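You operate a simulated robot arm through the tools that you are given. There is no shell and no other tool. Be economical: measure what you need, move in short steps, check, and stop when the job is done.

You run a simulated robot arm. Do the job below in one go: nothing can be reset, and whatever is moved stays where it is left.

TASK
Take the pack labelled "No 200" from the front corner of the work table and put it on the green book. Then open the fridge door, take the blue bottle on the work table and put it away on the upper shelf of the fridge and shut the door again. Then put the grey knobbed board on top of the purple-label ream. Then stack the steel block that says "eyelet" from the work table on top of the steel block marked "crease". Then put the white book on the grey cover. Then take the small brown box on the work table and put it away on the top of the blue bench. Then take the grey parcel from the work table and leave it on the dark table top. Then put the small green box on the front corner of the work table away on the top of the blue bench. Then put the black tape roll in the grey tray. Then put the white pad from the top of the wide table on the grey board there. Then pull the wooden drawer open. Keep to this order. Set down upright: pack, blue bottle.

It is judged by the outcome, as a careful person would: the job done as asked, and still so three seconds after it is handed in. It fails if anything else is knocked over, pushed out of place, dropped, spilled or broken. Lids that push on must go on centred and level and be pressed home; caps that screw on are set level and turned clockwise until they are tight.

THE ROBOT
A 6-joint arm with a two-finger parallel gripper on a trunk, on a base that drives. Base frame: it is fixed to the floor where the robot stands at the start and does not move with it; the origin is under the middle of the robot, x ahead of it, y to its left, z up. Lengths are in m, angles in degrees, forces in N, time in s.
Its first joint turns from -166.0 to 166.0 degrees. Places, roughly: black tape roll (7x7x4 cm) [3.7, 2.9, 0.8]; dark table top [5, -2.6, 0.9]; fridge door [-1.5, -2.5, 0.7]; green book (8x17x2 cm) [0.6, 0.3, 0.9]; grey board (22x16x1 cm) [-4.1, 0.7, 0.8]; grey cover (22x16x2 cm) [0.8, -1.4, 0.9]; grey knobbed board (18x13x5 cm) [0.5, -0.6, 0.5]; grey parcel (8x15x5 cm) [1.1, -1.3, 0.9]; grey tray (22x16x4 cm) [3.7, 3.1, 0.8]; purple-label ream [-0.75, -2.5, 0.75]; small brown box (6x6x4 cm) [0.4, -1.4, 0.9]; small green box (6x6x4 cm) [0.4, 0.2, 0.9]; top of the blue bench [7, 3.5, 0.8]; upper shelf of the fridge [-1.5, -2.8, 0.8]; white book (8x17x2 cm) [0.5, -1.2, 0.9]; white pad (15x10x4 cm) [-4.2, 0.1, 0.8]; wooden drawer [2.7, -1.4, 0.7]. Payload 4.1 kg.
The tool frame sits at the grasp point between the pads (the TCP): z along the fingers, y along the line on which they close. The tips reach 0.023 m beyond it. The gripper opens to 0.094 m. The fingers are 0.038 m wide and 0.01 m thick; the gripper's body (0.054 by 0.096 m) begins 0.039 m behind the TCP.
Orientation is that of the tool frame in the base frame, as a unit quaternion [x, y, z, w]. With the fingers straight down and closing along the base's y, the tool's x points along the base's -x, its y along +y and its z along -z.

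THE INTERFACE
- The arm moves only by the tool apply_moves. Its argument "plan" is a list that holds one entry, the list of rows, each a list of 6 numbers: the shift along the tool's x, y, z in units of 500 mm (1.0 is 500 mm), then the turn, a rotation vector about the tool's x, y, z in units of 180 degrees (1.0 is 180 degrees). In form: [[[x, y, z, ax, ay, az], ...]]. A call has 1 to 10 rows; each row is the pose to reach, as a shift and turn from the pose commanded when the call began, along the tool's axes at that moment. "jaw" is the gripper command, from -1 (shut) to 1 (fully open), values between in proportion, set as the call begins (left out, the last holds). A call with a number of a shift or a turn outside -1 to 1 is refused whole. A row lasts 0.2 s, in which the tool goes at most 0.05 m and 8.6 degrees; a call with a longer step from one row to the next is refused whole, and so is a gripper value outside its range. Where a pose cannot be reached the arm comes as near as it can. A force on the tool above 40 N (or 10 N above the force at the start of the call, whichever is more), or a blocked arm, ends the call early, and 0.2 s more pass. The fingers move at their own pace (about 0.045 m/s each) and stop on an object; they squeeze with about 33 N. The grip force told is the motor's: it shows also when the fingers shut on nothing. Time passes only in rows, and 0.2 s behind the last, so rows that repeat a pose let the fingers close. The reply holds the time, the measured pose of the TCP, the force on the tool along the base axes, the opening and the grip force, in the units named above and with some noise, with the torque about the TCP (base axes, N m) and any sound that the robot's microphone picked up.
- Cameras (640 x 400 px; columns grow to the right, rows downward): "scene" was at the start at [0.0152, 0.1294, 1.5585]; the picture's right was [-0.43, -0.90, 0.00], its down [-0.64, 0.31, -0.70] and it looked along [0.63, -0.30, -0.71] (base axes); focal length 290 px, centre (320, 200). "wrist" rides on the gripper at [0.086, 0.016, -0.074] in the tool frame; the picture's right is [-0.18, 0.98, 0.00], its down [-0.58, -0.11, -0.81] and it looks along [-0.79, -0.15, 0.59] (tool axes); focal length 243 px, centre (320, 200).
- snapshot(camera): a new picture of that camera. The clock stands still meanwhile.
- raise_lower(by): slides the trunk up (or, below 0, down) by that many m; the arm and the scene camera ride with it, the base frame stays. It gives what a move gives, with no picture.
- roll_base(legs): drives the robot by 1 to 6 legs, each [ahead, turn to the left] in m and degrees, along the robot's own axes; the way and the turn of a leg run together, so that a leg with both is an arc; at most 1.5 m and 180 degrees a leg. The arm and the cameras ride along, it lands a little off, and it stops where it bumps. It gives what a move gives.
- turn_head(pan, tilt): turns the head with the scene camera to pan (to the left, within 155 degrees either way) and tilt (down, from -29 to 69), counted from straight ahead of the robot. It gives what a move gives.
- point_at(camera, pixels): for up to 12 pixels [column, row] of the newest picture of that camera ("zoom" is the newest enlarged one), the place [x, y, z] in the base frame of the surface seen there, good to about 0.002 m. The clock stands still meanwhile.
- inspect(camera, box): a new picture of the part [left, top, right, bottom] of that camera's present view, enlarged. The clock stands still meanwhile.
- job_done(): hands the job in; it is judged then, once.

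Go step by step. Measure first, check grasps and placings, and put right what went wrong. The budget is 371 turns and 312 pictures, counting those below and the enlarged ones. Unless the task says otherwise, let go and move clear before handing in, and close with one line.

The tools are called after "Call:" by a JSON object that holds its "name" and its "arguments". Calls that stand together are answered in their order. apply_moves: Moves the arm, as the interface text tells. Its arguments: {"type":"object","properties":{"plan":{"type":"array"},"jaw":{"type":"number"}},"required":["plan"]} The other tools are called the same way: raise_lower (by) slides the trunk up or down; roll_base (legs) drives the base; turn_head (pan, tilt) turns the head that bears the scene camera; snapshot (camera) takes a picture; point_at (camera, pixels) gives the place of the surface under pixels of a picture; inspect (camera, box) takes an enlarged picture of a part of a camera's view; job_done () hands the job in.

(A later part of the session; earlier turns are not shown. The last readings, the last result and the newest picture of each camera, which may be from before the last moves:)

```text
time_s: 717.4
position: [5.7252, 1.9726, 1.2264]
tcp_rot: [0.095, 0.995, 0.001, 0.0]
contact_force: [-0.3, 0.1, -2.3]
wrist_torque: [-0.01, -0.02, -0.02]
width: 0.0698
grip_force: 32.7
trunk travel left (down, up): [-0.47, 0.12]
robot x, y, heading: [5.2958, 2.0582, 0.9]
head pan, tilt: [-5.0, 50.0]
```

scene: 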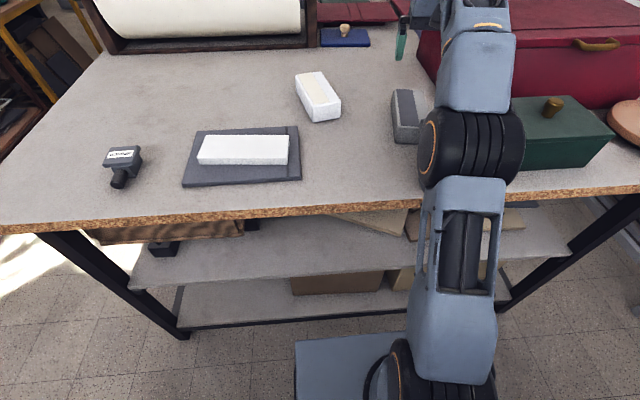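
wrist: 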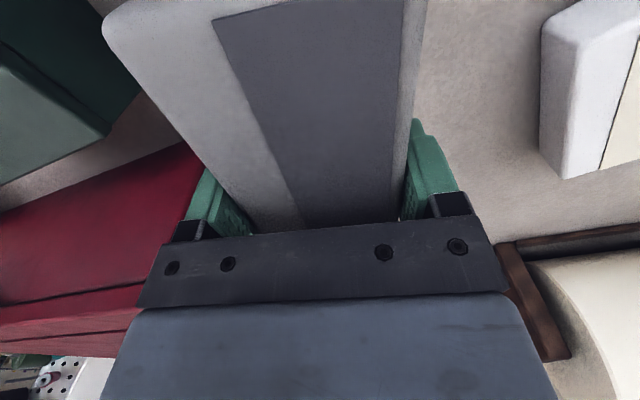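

Call:
{"name": "roll_base", "arguments": {"legs": [[0, -92], [1.5, 0], [1.5, 0], [0.6, 0]]}}

Call:
{"name": "turn_head", "arguments": {"pan": 0, "tilt": 40}}

Call:
{"name": "snapshot", "arguments": {"camera": "scene"}}

```text
time_s: 738.6
position: [5.1387, -1.9413, 1.2262]
tcp_rot: [0.782, 0.624, 0.0, 0.0]
contact_force: [-0.5, 0.5, -3.2]
wrist_torque: [-0.01, 0.0, 0.03]
width: 0.0696
grip_force: 32.5
trunk travel left (down, up): [-0.47, 0.12]
robot x, y, heading: [5.2389, -1.515, -91.0]
head pan, tilt: [-5.0, 50.0]
stopped in leg 4: the robot was blocked; the commanded pose is now the measured one
```

```text
time_s: 739.3
position: [5.1382, -1.9401, 1.2277]
tcp_rot: [0.783, 0.622, 0.0, 0.0]
contact_force: [-0.2, 0.3, -2.8]
wrist_torque: [-0.02, 0.0, 0.01]
width: 0.0699
grip_force: 33.1
trunk travel left (down, up): [-0.47, 0.12]
robot x, y, heading: [5.2367, -1.514, -91.0]
head pan, tilt: [0.0, 40.0]
```

```text
170 pictures are left
```

scene: 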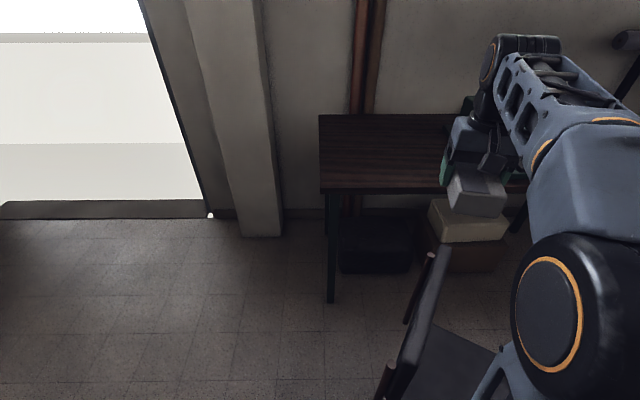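

A chair stands in front of the table and blocked me. Back off a bit and measure the chair and table.

Call:
{"name": "roll_base", "arguments": {"legs": [[-0.15, 0]]}}

Call:
{"name": "turn_head", "arguments": {"pan": -10, "tilt": 50}}

Call:
{"name": "snapshot", "arguments": {"camera": "scene"}}

```text
time_s: 740.7
position: [5.1425, -1.7909, 1.2255]
tcp_rot: [0.783, 0.622, 0.0, 0.001]
contact_force: [-0.2, -0.4, -3.0]
wrist_torque: [-0.03, 0.0, -0.01]
width: 0.0699
grip_force: 33.4
trunk travel left (down, up): [-0.47, 0.12]
robot x, y, heading: [5.241, -1.3659, -91.2]
head pan, tilt: [0.0, 40.0]
```

```text
time_s: 741.4
position: [5.1423, -1.7908, 1.2266]
tcp_rot: [0.783, 0.622, 0.0, 0.0]
contact_force: [0.0, -0.2, -3.4]
wrist_torque: [0.01, -0.01, 0.03]
width: 0.0697
grip_force: 32.8
trunk travel left (down, up): [-0.47, 0.12]
robot x, y, heading: [5.2391, -1.3617, -90.8]
head pan, tilt: [-10.0, 50.0]
```

```text
169 pictures are left
```

scene: 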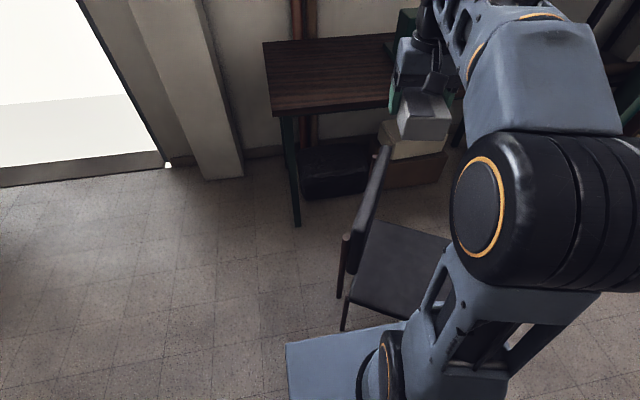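

Call:
{"name": "point_at", "arguments": {"camera": "scene", "pixels": [[345, 325], [385, 155], [344, 240], [400, 260], [420, 310], [298, 222], [268, 45], [272, 110], [380, 100], [330, 75], [340, 290]]}}

```text
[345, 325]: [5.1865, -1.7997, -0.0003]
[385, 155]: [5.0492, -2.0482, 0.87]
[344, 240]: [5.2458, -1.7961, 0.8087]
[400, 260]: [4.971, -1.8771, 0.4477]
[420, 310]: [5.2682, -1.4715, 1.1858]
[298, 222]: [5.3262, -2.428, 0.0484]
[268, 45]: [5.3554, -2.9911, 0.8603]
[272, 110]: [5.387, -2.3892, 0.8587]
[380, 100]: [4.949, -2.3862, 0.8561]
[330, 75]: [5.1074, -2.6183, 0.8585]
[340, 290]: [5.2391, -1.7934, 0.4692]
```

The chair's far backrest corner matches its earlier place, so it hasn't shifted. I'll reach the table's left end from the free floor on its left; check the pillar there.

Call:
{"name": "point_at", "arguments": {"camera": "scene", "pixels": [[215, 178], [240, 176], [165, 165], [250, 240], [150, 250], [344, 262], [100, 350]]}}

```text
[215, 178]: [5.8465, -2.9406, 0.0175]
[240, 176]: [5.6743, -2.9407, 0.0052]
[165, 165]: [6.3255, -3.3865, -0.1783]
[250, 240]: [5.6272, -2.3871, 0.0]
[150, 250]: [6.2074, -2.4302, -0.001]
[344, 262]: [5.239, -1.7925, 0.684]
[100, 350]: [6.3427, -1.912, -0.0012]
```

Call:
{"name": "roll_base", "arguments": {"legs": [[0, 75], [0.42, 0], [0, -72], [0.62, 0]]}}

Call:
{"name": "turn_head", "arguments": {"pan": -40, "tilt": 45}}

Call:
{"name": "snapshot", "arguments": {"camera": "scene"}}

```text
time_s: 753.5
position: [5.6059, -2.5266, 1.2271]
tcp_rot: [0.76, 0.65, 0.0, 0.001]
contact_force: [-0.5, 0.0, -3.5]
wrist_torque: [0.01, 0.05, 0.0]
width: 0.0698
grip_force: 33.4
trunk travel left (down, up): [-0.47, 0.12]
robot x, y, heading: [5.6719, -2.0944, -87.0]
head pan, tilt: [-10.0, 50.0]
```

```text
time_s: 754.4
position: [5.606, -2.5275, 1.226]
tcp_rot: [0.761, 0.649, 0.0, 0.0]
contact_force: [0.3, -0.4, -3.1]
wrist_torque: [0.02, 0.0, -0.02]
width: 0.0703
grip_force: 32.9
trunk travel left (down, up): [-0.47, 0.12]
robot x, y, heading: [5.6749, -2.0942, -87.3]
head pan, tilt: [-40.0, 45.0]
```

```text
168 pictures are left
```

scene: 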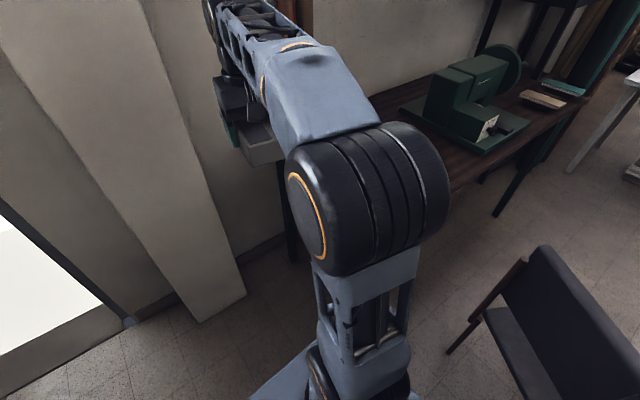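

Move the parcel over the table's left part at (5.24,-2.50).

Call:
{"name": "apply_moves", "arguments": {"plan": [[[-0.008, -0.0915, 0, 0, 0, 0], [-0.016, -0.183, 0, 0, 0, 0], [-0.024, -0.2745, 0, 0, 0, 0], [-0.031, -0.366, 0, 0, 0, 0], [-0.039, -0.4575, 0, 0, 0, 0], [-0.047, -0.549, 0, 0, 0, 0], [-0.055, -0.6405, 0, 0, 0, 0], [-0.062, -0.732, 0, 0, 0, 0], [-0.062, -0.732, 0, 0, 0, 0]]]}}

Call:
{"name": "snapshot", "arguments": {"camera": "scene"}}

```text
time_s: 756.4
position: [5.2475, -2.4936, 1.2191]
tcp_rot: [0.76, 0.65, 0.001, 0.0]
contact_force: [0.6, 0.2, -3.3]
wrist_torque: [-0.01, -0.03, 0.0]
width: 0.0698
grip_force: 33.1
out of reach, approached as far as the arm can: row 8, 9
trunk travel left (down, up): [-0.47, 0.12]
robot x, y, heading: [5.6768, -2.0925, -87.0]
head pan, tilt: [-40.0, 45.0]
```

```text
167 pictures are left
```

scene: 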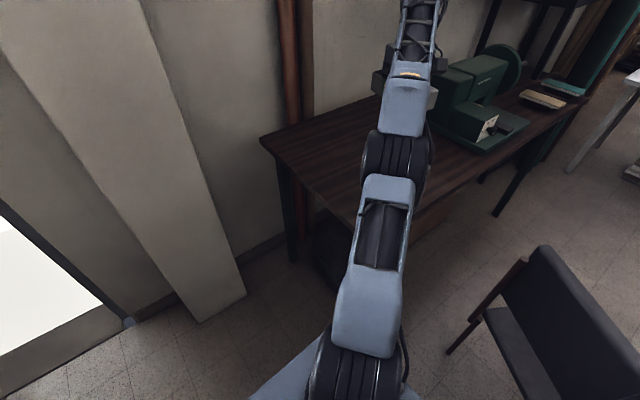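

Lower with the trunk, then finely.

Call:
{"name": "raise_lower", "arguments": {"by": -0.31}}

Call:
{"name": "apply_moves", "arguments": {"plan": [[[0, 0, 0.015, 0, 0, 0], [0, 0, 0.03, 0, 0, 0], [0, 0, 0.036, 0, 0, 0], [0, 0, 0.04, 0, 0, 0], [0, 0, 0.04, 0, 0, 0]]]}}

```text
time_s: 759.5
position: [5.2481, -2.4925, 0.9088]
tcp_rot: [0.76, 0.65, 0.0, 0.0]
contact_force: [-0.7, 0.5, -2.6]
wrist_torque: [0.05, 0.03, -0.02]
width: 0.07
grip_force: 33.5
trunk travel left (down, up): [-0.16, 0.43]
robot x, y, heading: [5.6726, -2.0958, -87.0]
head pan, tilt: [-40.0, 45.0]
```

```text
time_s: 760.7
position: [5.2481, -2.4934, 0.8892]
tcp_rot: [0.76, 0.65, 0.0, 0.0]
contact_force: [0.4, 0.9, -2.5]
wrist_torque: [0.01, 0.03, 0.05]
width: 0.07
grip_force: 33.2
trunk travel left (down, up): [-0.16, 0.43]
robot x, y, heading: [5.6754, -2.0914, -87.0]
head pan, tilt: [-40.0, 45.0]
```

Call:
{"name": "apply_moves", "arguments": {"plan": [[[0, 0, 0.003, 0, 0, 0], [0, 0, 0.006, 0, 0, 0], [0, 0, 0.006, 0, 0, 0]]]}}

```text
time_s: 761.5
position: [5.2495, -2.492, 0.8879]
tcp_rot: [0.76, 0.649, -0.003, 0.0]
contact_force: [-4.2, -3.2, 12.6]
wrist_torque: [0.58, -0.5, 0.1]
width: 0.0699
grip_force: 33.0
trunk travel left (down, up): [-0.16, 0.43]
robot x, y, heading: [5.6763, -2.0952, -87.0]
head pan, tilt: [-40.0, 45.0]
```

Contact. Release and rise.

Call:
{"name": "apply_moves", "arguments": {"jaw": 1, "plan": [[[0, 0, 0, 0, 0, 0], [0, 0, 0, 0, 0, 0], [0, 0, 0, 0, 0, 0], [0, 0, 0, 0, 0, 0]]]}}

Call:
{"name": "raise_lower", "arguments": {"by": 0.31}}

Call:
{"name": "apply_moves", "arguments": {"plan": [[[0.008, 0.0915, 0, 0, 0, 0], [0.016, 0.183, 0, 0, 0, 0], [0.024, 0.2745, 0, 0, 0, 0], [0.031, 0.366, 0, 0, 0, 0], [0.039, 0.4575, 0, 0, 0, 0], [0.047, 0.549, 0, 0, 0, 0], [0.055, 0.6405, 0, 0, 0, 0], [0.062, 0.732, 0, 0, 0, 0]]]}}

Call:
{"name": "snapshot", "arguments": {"camera": "scene"}}

```text
time_s: 762.5
position: [5.2487, -2.4926, 0.8854]
tcp_rot: [0.761, 0.649, 0.001, 0.001]
contact_force: [0.1, -0.3, -0.1]
wrist_torque: [0.02, -0.02, -0.03]
width: 0.094
grip_force: 0.1
trunk travel left (down, up): [-0.16, 0.43]
robot x, y, heading: [5.6783, -2.0917, -87.0]
head pan, tilt: [-40.0, 45.0]
```

```text
time_s: 765.6
position: [5.2486, -2.4921, 1.1967]
tcp_rot: [0.76, 0.65, 0.0, -0.001]
contact_force: [0.7, -1.1, -1.4]
wrist_torque: [0.03, 0.0, 0.0]
width: 0.094
grip_force: 0.1
trunk travel left (down, up): [-0.47, 0.12]
robot x, y, heading: [5.6731, -2.0955, -87.1]
head pan, tilt: [-40.0, 45.0]
```

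```text
time_s: 767.4
position: [5.6159, -2.52, 1.1965]
tcp_rot: [0.76, 0.65, 0.0, 0.001]
contact_force: [0.0, 0.9, 0.0]
wrist_torque: [0.0, 0.0, -0.02]
width: 0.0941
grip_force: 0.0
trunk travel left (down, up): [-0.47, 0.12]
robot x, y, heading: [5.6775, -2.0936, -87.1]
head pan, tilt: [-40.0, 45.0]
```

```text
166 pictures are left
```

scene: 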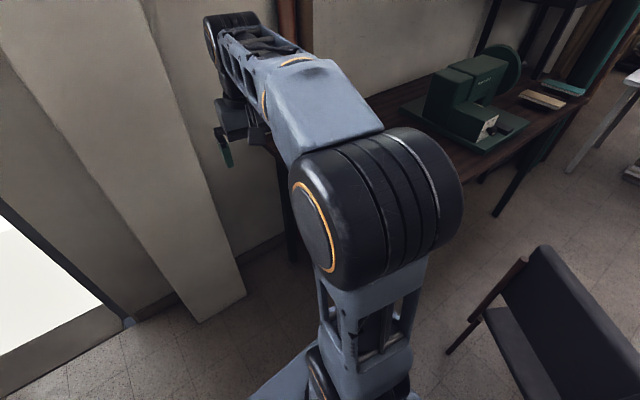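

Call:
{"name": "roll_base", "arguments": {"legs": [[-0.9, 0]]}}

Call:
{"name": "turn_head", "arguments": {"pan": -25, "tilt": 35}}

Call:
{"name": "snapshot", "arguments": {"camera": "scene"}}

```text
time_s: 772.1
position: [5.5706, -1.6289, 1.1963]
tcp_rot: [0.758, 0.652, 0.001, 0.0]
contact_force: [0.3, 0.2, 1.1]
wrist_torque: [0.0, -0.01, 0.0]
width: 0.0937
grip_force: 0.0
trunk travel left (down, up): [-0.47, 0.12]
robot x, y, heading: [5.6254, -1.2032, -86.4]
head pan, tilt: [-40.0, 45.0]
```

```text
time_s: 772.9
position: [5.5681, -1.63, 1.1963]
tcp_rot: [0.758, 0.652, 0.001, 0.0]
contact_force: [0.2, 0.4, 0.0]
wrist_torque: [0.03, -0.02, 0.0]
width: 0.0937
grip_force: 0.1
trunk travel left (down, up): [-0.47, 0.12]
robot x, y, heading: [5.6271, -1.2013, -86.5]
head pan, tilt: [-25.0, 35.0]
```

```text
165 pictures are left
```

scene: 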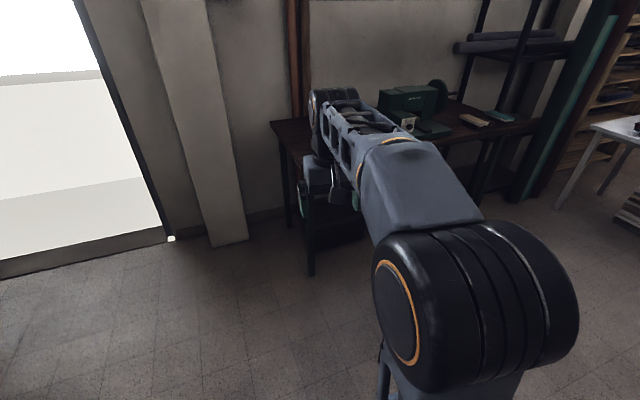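

Call:
{"name": "roll_base", "arguments": {"legs": [[-0.6, 0], [0, 50]]}}

Call:
{"name": "turn_head", "arguments": {"pan": -62, "tilt": 25}}

Call:
{"name": "inspect", "arguments": {"camera": "scene", "box": [200, 100, 500, 290]}}

```text
time_s: 778.5
position: [5.8829, -0.9203, 1.1958]
tcp_rot: [0.411, 0.912, 0.001, 0.0]
contact_force: [0.2, 0.1, 0.4]
wrist_torque: [-0.01, 0.01, 0.0]
width: 0.0939
grip_force: 0.0
trunk travel left (down, up): [-0.47, 0.12]
robot x, y, heading: [5.5951, -0.6018, -36.4]
head pan, tilt: [-25.0, 35.0]
```

```text
time_s: 779.6
position: [5.8835, -0.9204, 1.1939]
tcp_rot: [0.41, 0.912, 0.0, 0.0]
contact_force: [-0.6, -0.6, -0.7]
wrist_torque: [-0.01, 0.01, 0.02]
width: 0.0941
grip_force: 0.0
trunk travel left (down, up): [-0.47, 0.12]
robot x, y, heading: [5.5869, -0.6031, -36.2]
head pan, tilt: [-62.0, 25.0]
```

```text
2.11 times, centred on (350, 195) of scene
```

zoom: 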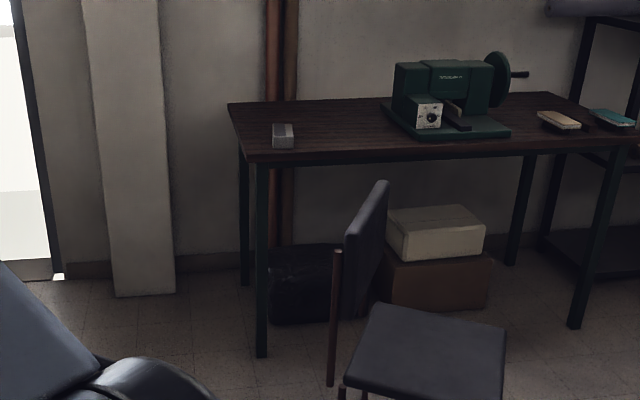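

Parcel rests on the dark table, chair fine. Next the small green box: drive back round to the front of the work table.

Call:
{"name": "roll_base", "arguments": {"legs": [[0, 129], [1.5, 0], [1.06, 0], [0, 87.5], [1.5, 0], [1.5, 0]]}}

```text
time_s: 815.3
position: [1.9599, 1.929, 1.196]
tcp_rot: [0.996, -0.09, 0.0, 0.0]
contact_force: [0.6, -0.5, -1.1]
wrist_torque: [0.01, -0.02, 0.04]
width: 0.0939
grip_force: 0.1
trunk travel left (down, up): [-0.47, 0.12]
robot x, y, heading: [2.3844, 1.857, -178.4]
head pan, tilt: [-62.0, 25.0]
```

Call:
{"name": "roll_base", "arguments": {"legs": [[0, -2.5], [1.5, 0], [1.25, 0], [0, 91], [1.6, 0], [0, 90]]}}

Call:
{"name": "turn_head", "arguments": {"pan": 0, "tilt": 45}}

Call:
{"name": "snapshot", "arguments": {"camera": "scene"}}

```text
refused: 1.6 is not a number from -1.5 to 1.5
```

```text
time_s: 816.6
position: [1.962, 1.9282, 1.1961]
tcp_rot: [0.996, -0.089, 0.0, 0.0]
contact_force: [0.1, 0.1, 0.2]
wrist_torque: [0.03, -0.02, -0.03]
width: 0.0941
grip_force: 0.2
trunk travel left (down, up): [-0.47, 0.12]
robot x, y, heading: [2.3854, 1.8576, -178.4]
head pan, tilt: [0.0, 45.0]
```

```text
163 pictures are left
```

scene: 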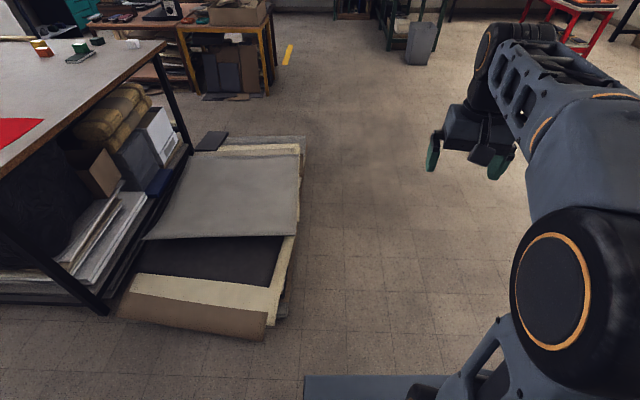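

Call:
{"name": "roll_base", "arguments": {"legs": [[0, -2], [1.5, 0], [1.3, 0], [0, 90.8], [1.5, 0], [0, 90]]}}

Call:
{"name": "snapshot", "arguments": {"camera": "scene"}}

```text
time_s: 845.2
position: [-0.012, 0.2908, 1.1958]
tcp_rot: [0.11, 0.994, 0.0, 0.001]
contact_force: [-0.7, -0.6, -0.4]
wrist_torque: [0.01, 0.02, 0.04]
width: 0.0939
grip_force: 0.0
trunk travel left (down, up): [-0.47, 0.12]
robot x, y, heading: [-0.4314, 0.3771, -0.9]
head pan, tilt: [0.0, 45.0]
```

```text
162 pictures are left
```

scene: 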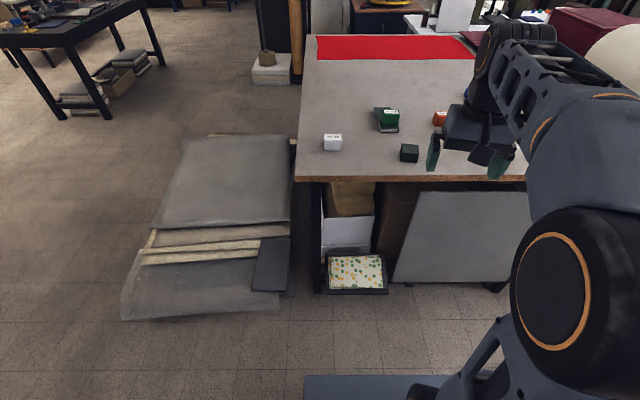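

Measure the green box and approach.

Call:
{"name": "inspect", "arguments": {"camera": "scene", "box": [390, 135, 430, 170]}}

Call:
{"name": "roll_base", "arguments": {"legs": [[0.33, 0]]}}

Call:
{"name": "turn_head", "arguments": {"pan": 0, "tilt": 60}}

Call:
{"name": "snapshot", "arguments": {"camera": "scene"}}

```text
11.43 times, centred on (410, 152) of scene
```

zoom: 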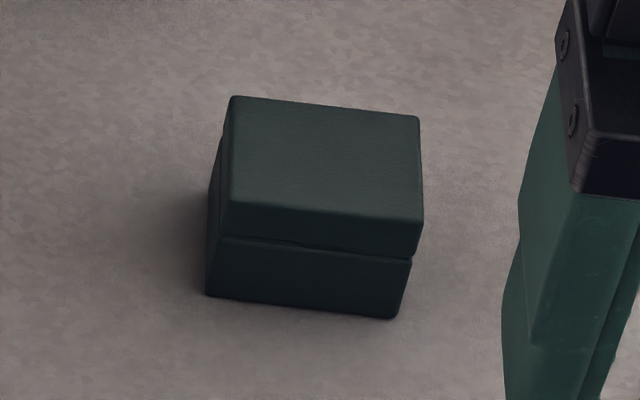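

```text
time_s: 847.4
position: [0.317, 0.2852, 1.1951]
tcp_rot: [0.11, 0.994, 0.0, -0.001]
contact_force: [0.7, 0.5, -0.1]
wrist_torque: [-0.03, 0.03, -0.02]
width: 0.0939
grip_force: 0.0
trunk travel left (down, up): [-0.47, 0.12]
robot x, y, heading: [-0.1019, 0.3711, -1.0]
head pan, tilt: [0.0, 45.0]
```

```text
time_s: 848.2
position: [0.3175, 0.2866, 1.1968]
tcp_rot: [0.112, 0.994, -0.001, -0.001]
contact_force: [0.7, -0.2, 0.0]
wrist_torque: [-0.02, -0.02, 0.0]
width: 0.0943
grip_force: 0.0
trunk travel left (down, up): [-0.47, 0.12]
robot x, y, heading: [-0.1007, 0.3733, -0.7]
head pan, tilt: [0.0, 60.0]
```

```text
160 pictures are left
```

scene: 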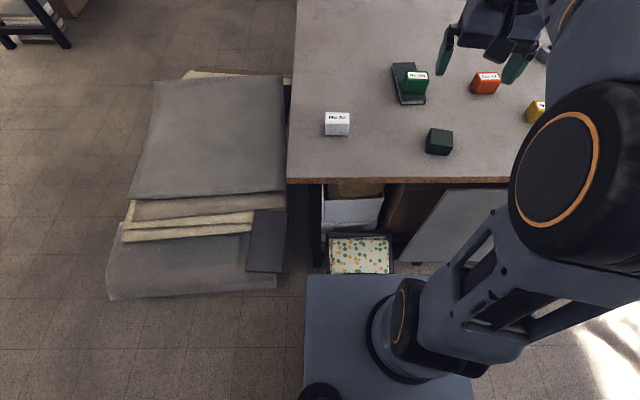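

Call:
{"name": "inspect", "arguments": {"camera": "scene", "box": [415, 115, 465, 165]}}

Call:
{"name": "point_at", "arguments": {"camera": "zoom", "pixels": [[225, 120], [400, 125], [395, 250], [220, 240], [310, 180]]}}

```text
8.00 times, centred on (440, 140) of scene
```

zoom: 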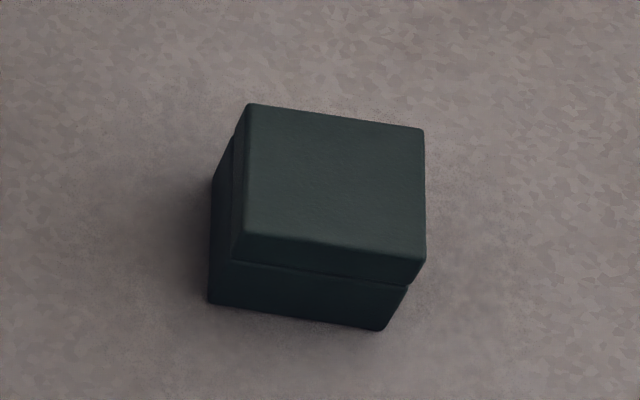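

```text
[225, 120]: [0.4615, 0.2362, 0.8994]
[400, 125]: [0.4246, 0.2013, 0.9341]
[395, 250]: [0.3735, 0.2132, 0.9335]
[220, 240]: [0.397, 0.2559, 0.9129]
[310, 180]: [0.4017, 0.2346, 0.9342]
```

Call:
{"name": "point_at", "arguments": {"camera": "zoom", "pixels": [[250, 110], [420, 135], [420, 252], [242, 230]]}}

```text
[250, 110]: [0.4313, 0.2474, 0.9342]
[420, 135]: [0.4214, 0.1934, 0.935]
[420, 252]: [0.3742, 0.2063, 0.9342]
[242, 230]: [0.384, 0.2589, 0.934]
```

Box centre (0.403,0.227), and jaw yaw already matches. Move above, lower.

Call:
{"name": "apply_moves", "arguments": {"jaw": 1, "plan": [[[-0.064, -0.026, 0, 0, 0, 0], [-0.129, -0.053, 0, 0, 0, 0], [-0.193, -0.079, 0, 0, 0, 0], [-0.193, -0.079, 0, 0, 0, 0]]]}}

Call:
{"name": "raise_lower", "arguments": {"by": -0.2}}

Call:
{"name": "snapshot", "arguments": {"camera": "wrist"}}

```text
time_s: 849.2
position: [0.4041, 0.2263, 1.1942]
tcp_rot: [0.11, 0.994, 0.0, 0.001]
contact_force: [0.0, 0.0, -1.5]
wrist_torque: [-0.01, 0.04, -0.01]
width: 0.0941
grip_force: 0.0
trunk travel left (down, up): [-0.47, 0.12]
robot x, y, heading: [-0.1039, 0.3716, -0.9]
head pan, tilt: [0.0, 60.0]
```

```text
time_s: 851.4
position: [0.4043, 0.2258, 0.9957]
tcp_rot: [0.11, 0.994, 0.0, 0.0]
contact_force: [-0.7, 0.0, 0.2]
wrist_torque: [-0.01, 0.02, -0.01]
width: 0.094
grip_force: 0.0
trunk travel left (down, up): [-0.27, 0.32]
robot x, y, heading: [-0.1003, 0.3743, -0.7]
head pan, tilt: [0.0, 60.0]
```

```text
158 pictures are left
```

wrist: 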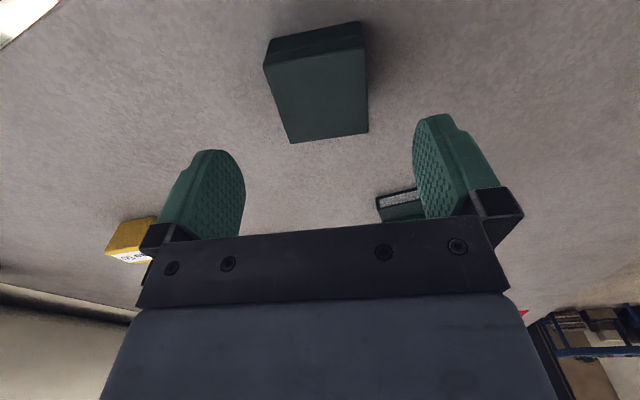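

Call:
{"name": "apply_moves", "arguments": {"plan": [[[0, 0, 0.07, 0, 0, 0], [0, 0, 0.142, 0, 0, 0], [0, 0, 0.142, 0, 0, 0]]]}}

Call:
{"name": "apply_moves", "arguments": {"jaw": -1, "plan": [[[0, 0, 0, 0, 0, 0], [0, 0, 0, 0, 0, 0], [0, 0, 0, 0, 0, 0], [0, 0, 0, 0, 0, 0], [0, 0, 0, 0, 0, 0]]]}}

Call:
{"name": "raise_lower", "arguments": {"by": 0.2}}

Call:
{"name": "snapshot", "arguments": {"camera": "wrist"}}

```text
time_s: 852.2
position: [0.4041, 0.2278, 0.924]
tcp_rot: [0.11, 0.994, -0.001, -0.001]
contact_force: [-1.5, 0.4, -0.7]
wrist_torque: [-0.01, 0.02, 0.02]
width: 0.094
grip_force: 0.0
trunk travel left (down, up): [-0.27, 0.32]
robot x, y, heading: [-0.105, 0.3732, -0.8]
head pan, tilt: [0.0, 60.0]
```

```text
time_s: 853.4
position: [0.4039, 0.2264, 0.9248]
tcp_rot: [0.111, 0.994, 0.0, 0.0]
contact_force: [-0.1, -0.1, 0.3]
wrist_torque: [0.0, 0.02, 0.01]
width: 0.0554
grip_force: 33.3
trunk travel left (down, up): [-0.27, 0.32]
robot x, y, heading: [-0.1014, 0.3721, -0.8]
head pan, tilt: [0.0, 60.0]
```

```text
time_s: 855.5
position: [0.4034, 0.2264, 1.1239]
tcp_rot: [0.111, 0.994, 0.0, 0.0]
contact_force: [0.6, -0.2, -0.3]
wrist_torque: [0.02, 0.0, 0.01]
width: 0.0554
grip_force: 32.9
trunk travel left (down, up): [-0.47, 0.12]
robot x, y, heading: [-0.1032, 0.3734, -0.7]
head pan, tilt: [0.0, 60.0]
```

```text
157 pictures are left
```

wrist: 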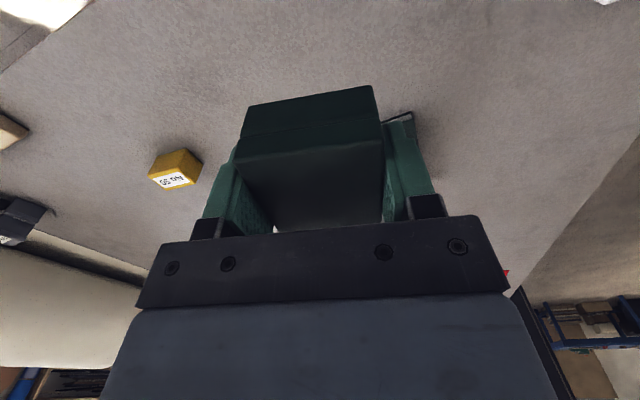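

Box held. Drive to the blue bench again.

Call:
{"name": "roll_base", "arguments": {"legs": [[-0.3, 0], [0, 90.7], [1.5, 0], [0.08, 0], [0, -90], [1.5, 0]]}}

Call:
{"name": "roll_base", "arguments": {"legs": [[1.5, 0], [1.5, 0], [1.4, 0], [0, 90], [1.0, 0], [0, -90]]}}

```text
time_s: 880.0
position: [1.6049, 1.7691, 1.1249]
tcp_rot: [0.119, 0.993, -0.001, 0.0]
contact_force: [-0.5, -0.5, -0.1]
wrist_torque: [0.01, -0.01, 0.01]
width: 0.0553
grip_force: 33.5
trunk travel left (down, up): [-0.47, 0.12]
robot x, y, heading: [1.1003, 1.9245, -1.7]
head pan, tilt: [0.0, 60.0]
```

```text
time_s: 913.6
position: [6.056, 2.5502, 1.1254]
tcp_rot: [0.131, 0.991, 0.0, 0.0]
contact_force: [0.3, -0.4, -1.2]
wrist_torque: [-0.02, 0.0, -0.01]
width: 0.0554
grip_force: 32.9
trunk travel left (down, up): [-0.47, 0.12]
robot x, y, heading: [5.5565, 2.7202, -3.4]
head pan, tilt: [0.0, 60.0]
```

Call:
{"name": "roll_base", "arguments": {"legs": [[0, 20], [0.69, 0], [0, -16.6]]}}

Call:
{"name": "turn_head", "arguments": {"pan": 10, "tilt": 50}}

Call:
{"name": "snapshot", "arguments": {"camera": "scene"}}

```text
time_s: 919.4
position: [6.7192, 2.7801, 1.125]
tcp_rot: [0.101, 0.995, 0.0, 0.0]
contact_force: [-1.0, -0.2, -0.3]
wrist_torque: [0.03, 0.01, -0.01]
width: 0.0553
grip_force: 32.4
trunk travel left (down, up): [-0.47, 0.12]
robot x, y, heading: [6.2114, 2.9156, 0.2]
head pan, tilt: [0.0, 60.0]
```

```text
time_s: 920.1
position: [6.7187, 2.7795, 1.1241]
tcp_rot: [0.101, 0.995, 0.0, 0.0]
contact_force: [0.5, 0.4, -1.0]
wrist_torque: [0.02, -0.01, -0.01]
width: 0.0555
grip_force: 32.4
trunk travel left (down, up): [-0.47, 0.12]
robot x, y, heading: [6.2124, 2.917, 0.2]
head pan, tilt: [10.0, 50.0]
```

```text
156 pictures are left
```

scene: 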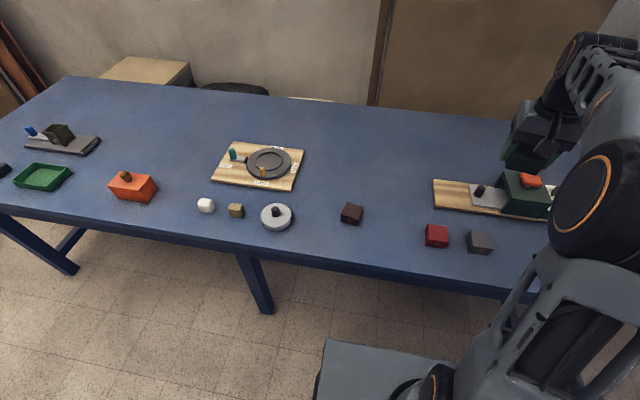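

Call:
{"name": "point_at", "arguments": {"camera": "scene", "pixels": [[352, 210], [364, 217], [425, 232], [395, 215], [395, 190], [433, 195], [385, 175]]}}

```text
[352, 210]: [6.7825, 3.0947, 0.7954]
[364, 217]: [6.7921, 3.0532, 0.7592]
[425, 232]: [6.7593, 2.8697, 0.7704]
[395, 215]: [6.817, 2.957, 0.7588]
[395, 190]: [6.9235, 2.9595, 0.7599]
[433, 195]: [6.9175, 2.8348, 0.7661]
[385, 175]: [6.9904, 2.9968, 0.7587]
```

Place it at (6.80,2.96), between the brown and red boxes.

Call:
{"name": "apply_moves", "arguments": {"plan": [[[-0.02, 0.09, 0, 0, 0, 0], [-0.04, 0.18, 0, 0, 0, 0], [-0.06, 0.27, 0, 0, 0, 0], [-0.086, 0.36, 0, 0, 0, 0], [-0.086, 0.386, 0, 0, 0, 0], [-0.086, 0.386, 0, 0, 0, 0]]]}}

Call:
{"name": "raise_lower", "arguments": {"by": -0.315}}

Call:
{"name": "snapshot", "arguments": {"camera": "scene"}}

```text
time_s: 921.5
position: [6.8006, 2.9597, 1.1253]
tcp_rot: [0.101, 0.995, 0.0, -0.001]
contact_force: [0.6, 0.9, -0.5]
wrist_torque: [-0.01, -0.02, -0.01]
width: 0.0552
grip_force: 33.3
trunk travel left (down, up): [-0.47, 0.12]
robot x, y, heading: [6.2126, 2.9179, 0.3]
head pan, tilt: [10.0, 50.0]
```

```text
time_s: 924.6
position: [6.8007, 2.9597, 0.8096]
tcp_rot: [0.102, 0.995, 0.0, -0.001]
contact_force: [0.9, 0.2, -0.5]
wrist_torque: [-0.02, -0.04, 0.03]
width: 0.0554
grip_force: 33.1
trunk travel left (down, up): [-0.155, 0.435]
robot x, y, heading: [6.2093, 2.9177, 0.2]
head pan, tilt: [10.0, 50.0]
```

```text
155 pictures are left
```

scene: 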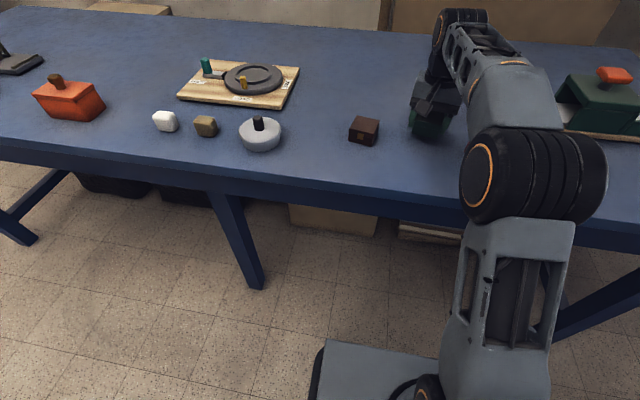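

Call:
{"name": "apply_moves", "arguments": {"plan": [[[0, 0, 0.02, 0, 0, 0], [0, 0, 0.04, 0, 0, 0], [0, 0, 0.047, 0, 0, 0], [0, 0, 0.051, 0, 0, 0], [0, 0, 0.051, 0, 0, 0]]]}}

```text
time_s: 925.8
position: [6.8011, 2.9601, 0.7856]
tcp_rot: [0.101, 0.995, 0.0, 0.001]
contact_force: [1.4, 0.0, 7.6]
wrist_torque: [-0.01, 0.2, 0.0]
width: 0.0554
grip_force: 32.6
trunk travel left (down, up): [-0.155, 0.435]
robot x, y, heading: [6.213, 2.9155, 0.3]
head pan, tilt: [10.0, 50.0]
```

Contact. Release, raise, retract.

Call:
{"name": "apply_moves", "arguments": {"jaw": 1, "plan": [[[0, 0, 0, 0, 0, 0], [0, 0, 0, 0, 0, 0], [0, 0, 0, 0, 0, 0], [0, 0, 0, 0, 0, 0]]]}}

Call:
{"name": "raise_lower", "arguments": {"by": 0.3}}

Call:
{"name": "snapshot", "arguments": {"camera": "wrist"}}

Call:
{"name": "roll_base", "arguments": {"legs": [[-0.7, 0]]}}

Call:
{"name": "turn_head", "arguments": {"pan": 140, "tilt": 25}}

Call:
{"name": "snapshot", "arguments": {"camera": "scene"}}

```text
time_s: 926.8
position: [6.8013, 2.9594, 0.7849]
tcp_rot: [0.101, 0.995, 0.0, 0.001]
contact_force: [-0.4, 0.5, 1.0]
wrist_torque: [0.01, 0.0, 0.02]
width: 0.0938
grip_force: 0.0
trunk travel left (down, up): [-0.155, 0.435]
robot x, y, heading: [6.2094, 2.9181, 0.4]
head pan, tilt: [10.0, 50.0]
```

```text
time_s: 929.8
position: [6.8019, 2.9606, 1.0845]
tcp_rot: [0.101, 0.995, 0.0, 0.0]
contact_force: [0.0, -0.3, 0.6]
wrist_torque: [0.01, -0.03, 0.0]
width: 0.094
grip_force: 0.1
trunk travel left (down, up): [-0.455, 0.135]
robot x, y, heading: [6.2089, 2.9162, 0.4]
head pan, tilt: [10.0, 50.0]
```

```text
154 pictures are left
```

wrist: 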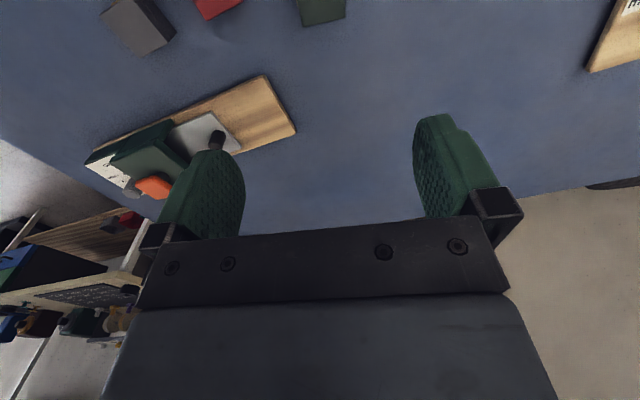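

```text
time_s: 933.7
position: [6.0977, 2.9565, 1.0843]
tcp_rot: [0.102, 0.995, -0.001, -0.001]
contact_force: [-0.5, -0.3, -0.2]
wrist_torque: [0.05, -0.02, -0.01]
width: 0.0943
grip_force: 0.0
trunk travel left (down, up): [-0.455, 0.135]
robot x, y, heading: [5.5094, 2.9137, 0.2]
head pan, tilt: [10.0, 50.0]
```

```text
time_s: 935.8
position: [6.0971, 2.9558, 1.0845]
tcp_rot: [0.102, 0.995, 0.0, 0.001]
contact_force: [-0.1, 0.7, -0.1]
wrist_torque: [0.0, 0.01, -0.03]
width: 0.094
grip_force: 0.1
trunk travel left (down, up): [-0.455, 0.135]
robot x, y, heading: [5.5044, 2.9171, 0.3]
head pan, tilt: [140.0, 25.0]
```

```text
153 pictures are left
```

scene: 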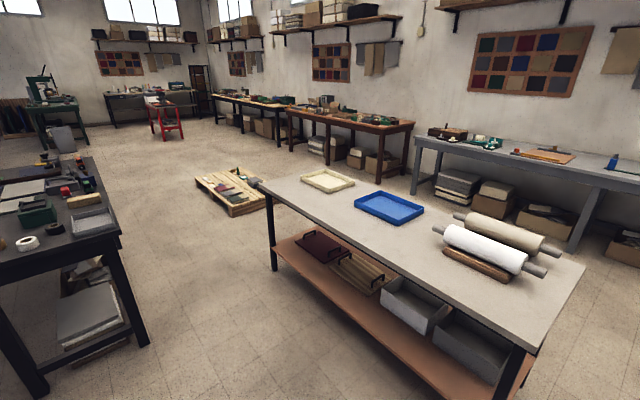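

Green box placed. The black table's near end shows a grey tray at (95,222). Inspect it.

Call:
{"name": "turn_head", "arguments": {"pan": 155, "tilt": 25}}

Call:
{"name": "inspect", "arguments": {"camera": "scene", "box": [60, 130, 240, 280]}}

```text
time_s: 936.6
position: [6.0977, 2.956, 1.0851]
tcp_rot: [0.102, 0.995, 0.0, -0.001]
contact_force: [-0.5, 0.4, -0.4]
wrist_torque: [-0.05, 0.0, 0.02]
width: 0.094
grip_force: 0.0
trunk travel left (down, up): [-0.455, 0.135]
robot x, y, heading: [5.5093, 2.9127, 0.3]
head pan, tilt: [154.7, 25.0]
```

```text
2.67 times, centred on (150, 205) of scene
```

zoom: 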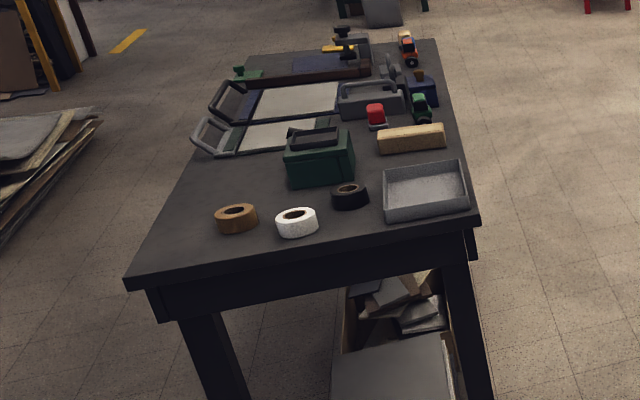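

Call:
{"name": "point_at", "arguments": {"camera": "zoom", "pixels": [[337, 188], [350, 186], [366, 190], [350, 202], [385, 178], [463, 168], [468, 208], [387, 218], [425, 190], [160, 290], [470, 232], [320, 270]]}}

```text
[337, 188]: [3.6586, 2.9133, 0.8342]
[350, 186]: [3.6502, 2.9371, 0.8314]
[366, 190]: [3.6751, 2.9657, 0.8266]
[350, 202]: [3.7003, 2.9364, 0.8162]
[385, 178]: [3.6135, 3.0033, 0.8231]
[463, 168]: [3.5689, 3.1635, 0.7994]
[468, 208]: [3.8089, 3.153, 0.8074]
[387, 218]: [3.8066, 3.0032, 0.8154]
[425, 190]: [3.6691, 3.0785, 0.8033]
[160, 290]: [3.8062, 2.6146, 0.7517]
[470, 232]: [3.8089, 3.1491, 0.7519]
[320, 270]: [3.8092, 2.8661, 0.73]
```

Call:
{"name": "point_at", "arguments": {"camera": "zoom", "pixels": [[300, 187], [350, 180], [354, 150], [290, 165], [316, 220], [297, 232], [330, 215], [350, 212], [370, 215], [318, 150]]}}

Call:
{"name": "roll_base", "arguments": {"legs": [[0, 180], [1.3, 0]]}}

Call:
{"name": "turn_head", "arguments": {"pan": 0, "tilt": 50}}

Call:
{"name": "snapshot", "arguments": {"camera": "scene"}}

```text
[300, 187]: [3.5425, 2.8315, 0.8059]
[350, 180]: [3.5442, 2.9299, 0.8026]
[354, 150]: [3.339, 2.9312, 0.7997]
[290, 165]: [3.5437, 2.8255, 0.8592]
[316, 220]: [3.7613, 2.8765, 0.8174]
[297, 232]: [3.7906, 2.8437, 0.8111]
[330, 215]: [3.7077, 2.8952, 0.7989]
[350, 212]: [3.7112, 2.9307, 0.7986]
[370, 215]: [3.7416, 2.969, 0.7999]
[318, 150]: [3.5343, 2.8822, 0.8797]
```

```text
time_s: 950.4
position: [3.616, 2.8556, 1.0844]
tcp_rot: [0.995, -0.096, 0.001, 0.0]
contact_force: [0.0, -0.9, 0.0]
wrist_torque: [-0.01, 0.03, 0.0]
width: 0.094
grip_force: 0.1
trunk travel left (down, up): [-0.455, 0.135]
robot x, y, heading: [4.2082, 2.9028, -179.2]
head pan, tilt: [154.7, 25.0]
```

```text
time_s: 952.8
position: [3.6161, 2.8561, 1.0833]
tcp_rot: [0.995, -0.097, 0.0, -0.001]
contact_force: [0.8, -1.2, -0.4]
wrist_torque: [-0.01, -0.04, -0.01]
width: 0.0938
grip_force: 0.1
trunk travel left (down, up): [-0.455, 0.135]
robot x, y, heading: [4.2069, 2.9074, -179.2]
head pan, tilt: [0.0, 50.0]
```

```text
151 pictures are left
```

scene: 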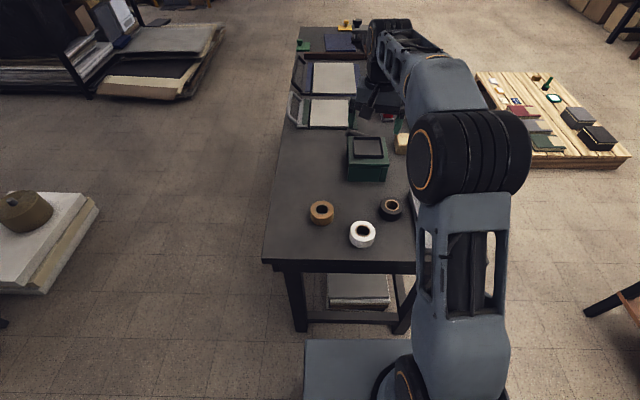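

Call:
{"name": "inspect", "arguments": {"camera": "scene", "box": [340, 180, 440, 250]}}

Call:
{"name": "point_at", "arguments": {"camera": "zoom", "pixels": [[255, 168], [385, 165], [320, 122], [320, 200], [320, 228], [256, 200], [383, 195], [300, 50], [430, 130], [440, 200], [205, 290]]}}

```text
5.71 times, centred on (390, 215) of scene
```

zoom: 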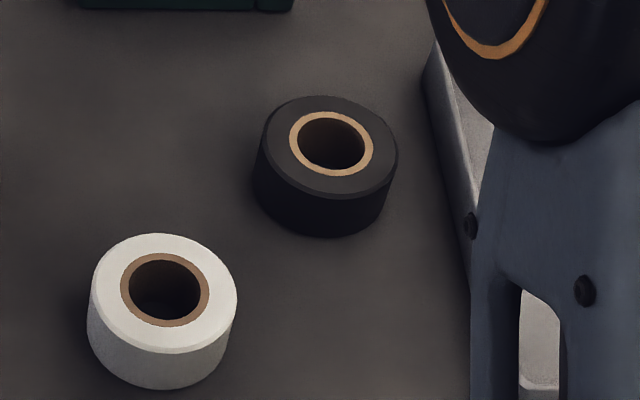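

```text
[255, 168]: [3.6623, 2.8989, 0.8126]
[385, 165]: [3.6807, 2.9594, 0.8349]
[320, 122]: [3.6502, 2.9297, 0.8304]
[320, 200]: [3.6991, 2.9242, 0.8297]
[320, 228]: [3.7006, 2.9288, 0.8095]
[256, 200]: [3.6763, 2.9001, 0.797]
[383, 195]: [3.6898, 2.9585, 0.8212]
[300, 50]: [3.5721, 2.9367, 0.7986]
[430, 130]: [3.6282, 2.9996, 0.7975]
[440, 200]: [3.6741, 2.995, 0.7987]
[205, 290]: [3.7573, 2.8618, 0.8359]
```

Tape centre (3.666,2.933), Ø≈0.068, top 0.832; table 0.798. Rotate jaws to close along x and move above it.

Call:
{"name": "apply_moves", "arguments": {"jaw": 1, "plan": [[[0.007, -0.017, 0, 0, 0, 0.044], [0.014, -0.034, 0, 0, 0, 0.088], [0.02, -0.051, 0, 0, 0, 0.132], [0.027, -0.068, 0, 0, 0, 0.176], [0.034, -0.085, 0, 0, 0, 0.22], [0.041, -0.102, 0, 0, 0, 0.264], [0.048, -0.119, 0, 0, 0, 0.308], [0.054, -0.136, 0, 0, 0, 0.352], [0.061, -0.153, 0, 0, 0, 0.396], [0.068, -0.17, 0, 0, 0, 0.44]]]}}

Call:
{"name": "raise_lower", "arguments": {"by": -0.19}}

Call:
{"name": "snapshot", "arguments": {"camera": "wrist"}}

```text
time_s: 955.0
position: [3.6657, 2.9339, 1.0851]
tcp_rot: [-0.704, 0.71, 0.0, 0.0]
contact_force: [0.3, 0.3, 0.3]
wrist_torque: [0.01, 0.02, 0.01]
width: 0.0941
grip_force: 0.2
trunk travel left (down, up): [-0.455, 0.135]
robot x, y, heading: [4.2075, 2.9035, -179.3]
head pan, tilt: [0.0, 50.0]
```

```text
time_s: 957.1
position: [3.6657, 2.9337, 0.8936]
tcp_rot: [-0.705, 0.709, 0.0, -0.001]
contact_force: [0.3, 0.2, -0.2]
wrist_torque: [0.0, -0.02, 0.0]
width: 0.094
grip_force: 0.0
trunk travel left (down, up): [-0.265, 0.325]
robot x, y, heading: [4.2073, 2.9043, -179.2]
head pan, tilt: [0.0, 50.0]
```

```text
149 pictures are left
```

wrist: 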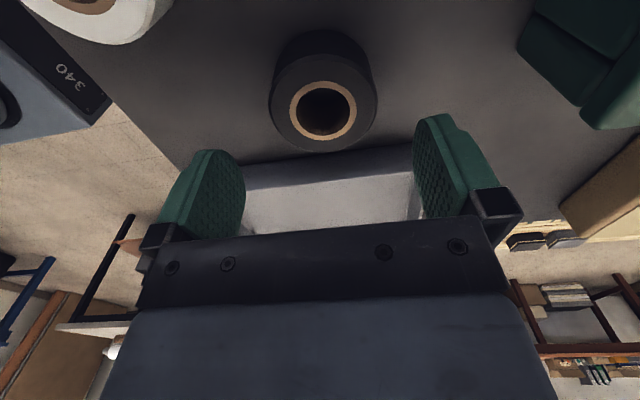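

Call:
{"name": "apply_moves", "arguments": {"plan": [[[0, -0.005, 0.06, 0, 0, 0], [0, -0.005, 0.12, 0, 0, 0], [0, -0.005, 0.135, 0, 0, 0], [0, -0.005, 0.135, 0, 0, 0]]]}}

Call:
{"name": "apply_moves", "arguments": {"jaw": -1, "plan": [[[0, 0, 0, 0, 0, 0], [0, 0, 0, 0, 0, 0], [0, 0, 0, 0, 0, 0], [0, 0, 0, 0, 0, 0], [0, 0, 0, 0, 0, 0]]]}}

Call:
{"name": "apply_moves", "arguments": {"plan": [[[0, 0, -0.05, 0, 0, 0], [0, 0, -0.13, 0, 0, 0], [0, 0, -0.2, 0, 0, 0]]]}}

Call:
{"name": "snapshot", "arguments": {"camera": "wrist"}}

Call:
{"name": "turn_head", "arguments": {"pan": -15, "tilt": 50}}

Call:
{"name": "snapshot", "arguments": {"camera": "scene"}}

```text
time_s: 958.1
position: [3.6687, 2.9321, 0.825]
tcp_rot: [-0.705, 0.709, 0.0, 0.0]
contact_force: [0.5, 0.2, -1.0]
wrist_torque: [-0.01, 0.0, 0.0]
width: 0.094
grip_force: 0.1
trunk travel left (down, up): [-0.265, 0.325]
robot x, y, heading: [4.2051, 2.9052, -179.0]
head pan, tilt: [0.0, 50.0]
```

```text
time_s: 959.3
position: [3.6697, 2.9337, 0.8287]
tcp_rot: [-0.705, 0.709, 0.0, 0.0]
contact_force: [0.1, 0.5, 0.3]
wrist_torque: [-0.01, -0.01, 0.0]
width: 0.067
grip_force: 33.1
trunk travel left (down, up): [-0.265, 0.325]
robot x, y, heading: [4.2064, 2.9057, -179.1]
head pan, tilt: [0.0, 50.0]
```

```text
time_s: 960.1
position: [3.6683, 2.9322, 0.9269]
tcp_rot: [-0.705, 0.709, 0.001, 0.0]
contact_force: [-0.6, -0.1, -0.5]
wrist_torque: [0.01, -0.02, 0.01]
width: 0.067
grip_force: 33.0
trunk travel left (down, up): [-0.265, 0.325]
robot x, y, heading: [4.2051, 2.9007, -179.1]
head pan, tilt: [0.0, 50.0]
```

```text
148 pictures are left
```

wrist: 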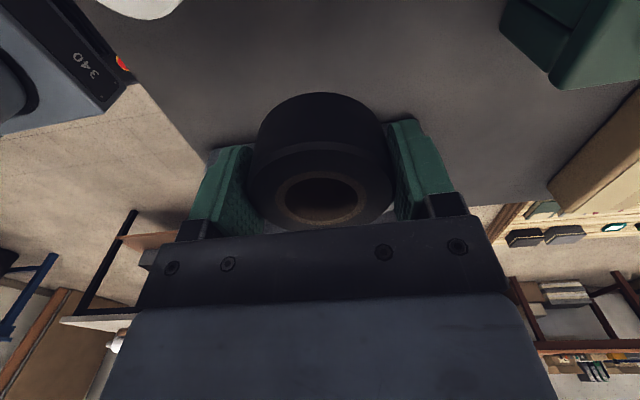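

```text
time_s: 960.9
position: [3.6685, 2.9331, 0.9274]
tcp_rot: [-0.705, 0.709, -0.001, 0.0]
contact_force: [0.8, -0.7, -0.1]
wrist_torque: [0.0, 0.03, 0.02]
width: 0.0673
grip_force: 33.1
trunk travel left (down, up): [-0.265, 0.325]
robot x, y, heading: [4.2059, 2.9051, -179.5]
head pan, tilt: [-15.0, 50.0]
```

```text
147 pictures are left
```

scene: 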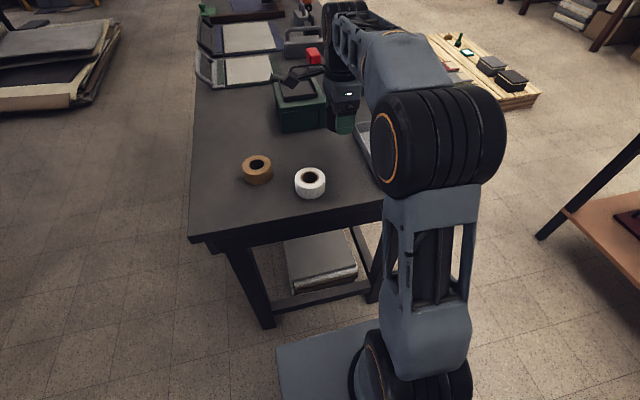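

Carry over the tray centre (3.705,3.08) and lower.

Call:
{"name": "apply_moves", "arguments": {"plan": [[[-0.074, -0.018, 0, 0, 0, 0], [-0.147, -0.037, 0, 0, 0, 0], [-0.22, -0.055, 0, 0, 0, 0], [-0.294, -0.074, 0, 0, 0, 0], [-0.294, -0.074, 0.06, 0, 0, 0], [-0.294, -0.074, 0.12, 0, 0, 0], [-0.294, -0.074, 0.12, 0, 0, 0]]]}}

Call:
{"name": "snapshot", "arguments": {"camera": "wrist"}}

Call:
{"name": "inspect", "arguments": {"camera": "scene", "box": [290, 60, 470, 200]}}

```text
time_s: 962.5
position: [3.7058, 3.0796, 0.8661]
tcp_rot: [-0.705, 0.709, -0.001, 0.0]
contact_force: [0.2, 0.2, 0.0]
wrist_torque: [0.0, 0.02, 0.0]
width: 0.0672
grip_force: 32.9
trunk travel left (down, up): [-0.265, 0.325]
robot x, y, heading: [4.2075, 2.9065, -179.1]
head pan, tilt: [-15.0, 50.0]
```

```text
146 pictures are left
```

wrist: 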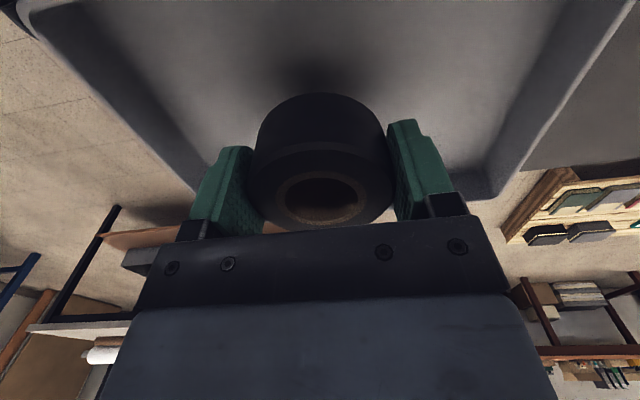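

```text
2.86 times, centred on (380, 130) of scene
```

zoom: 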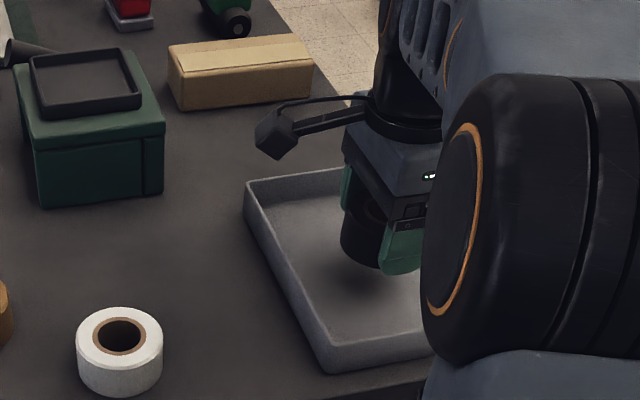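

Above the tray interior. Lower to the tray floor.

Call:
{"name": "apply_moves", "arguments": {"plan": [[[0, 0, 0.03, 0, 0, 0], [0, 0, 0.056, 0, 0, 0], [0, 0, 0.062, 0, 0, 0], [0, 0, 0.067, 0, 0, 0], [0, 0, 0.067, 0, 0, 0]]]}}

```text
time_s: 963.7
position: [3.7059, 3.0793, 0.8337]
tcp_rot: [-0.706, 0.709, 0.0, 0.0]
contact_force: [-0.3, 0.5, -0.9]
wrist_torque: [-0.03, -0.01, -0.01]
width: 0.0672
grip_force: 33.3
trunk travel left (down, up): [-0.265, 0.325]
robot x, y, heading: [4.2099, 2.903, -179.3]
head pan, tilt: [-15.0, 50.0]
```

Call:
{"name": "apply_moves", "arguments": {"plan": [[[0, 0, 0.003, 0, 0, 0], [0, 0, 0.006, 0, 0, 0], [0, 0, 0.006, 0, 0, 0]]]}}

```text
time_s: 964.5
position: [3.7066, 3.0797, 0.8305]
tcp_rot: [-0.705, 0.709, 0.0, -0.001]
contact_force: [-1.4, -0.5, 3.6]
wrist_torque: [-0.02, -0.05, 0.0]
width: 0.0668
grip_force: 33.1
trunk travel left (down, up): [-0.265, 0.325]
robot x, y, heading: [4.2052, 2.9065, -179.3]
head pan, tilt: [-15.0, 50.0]
```

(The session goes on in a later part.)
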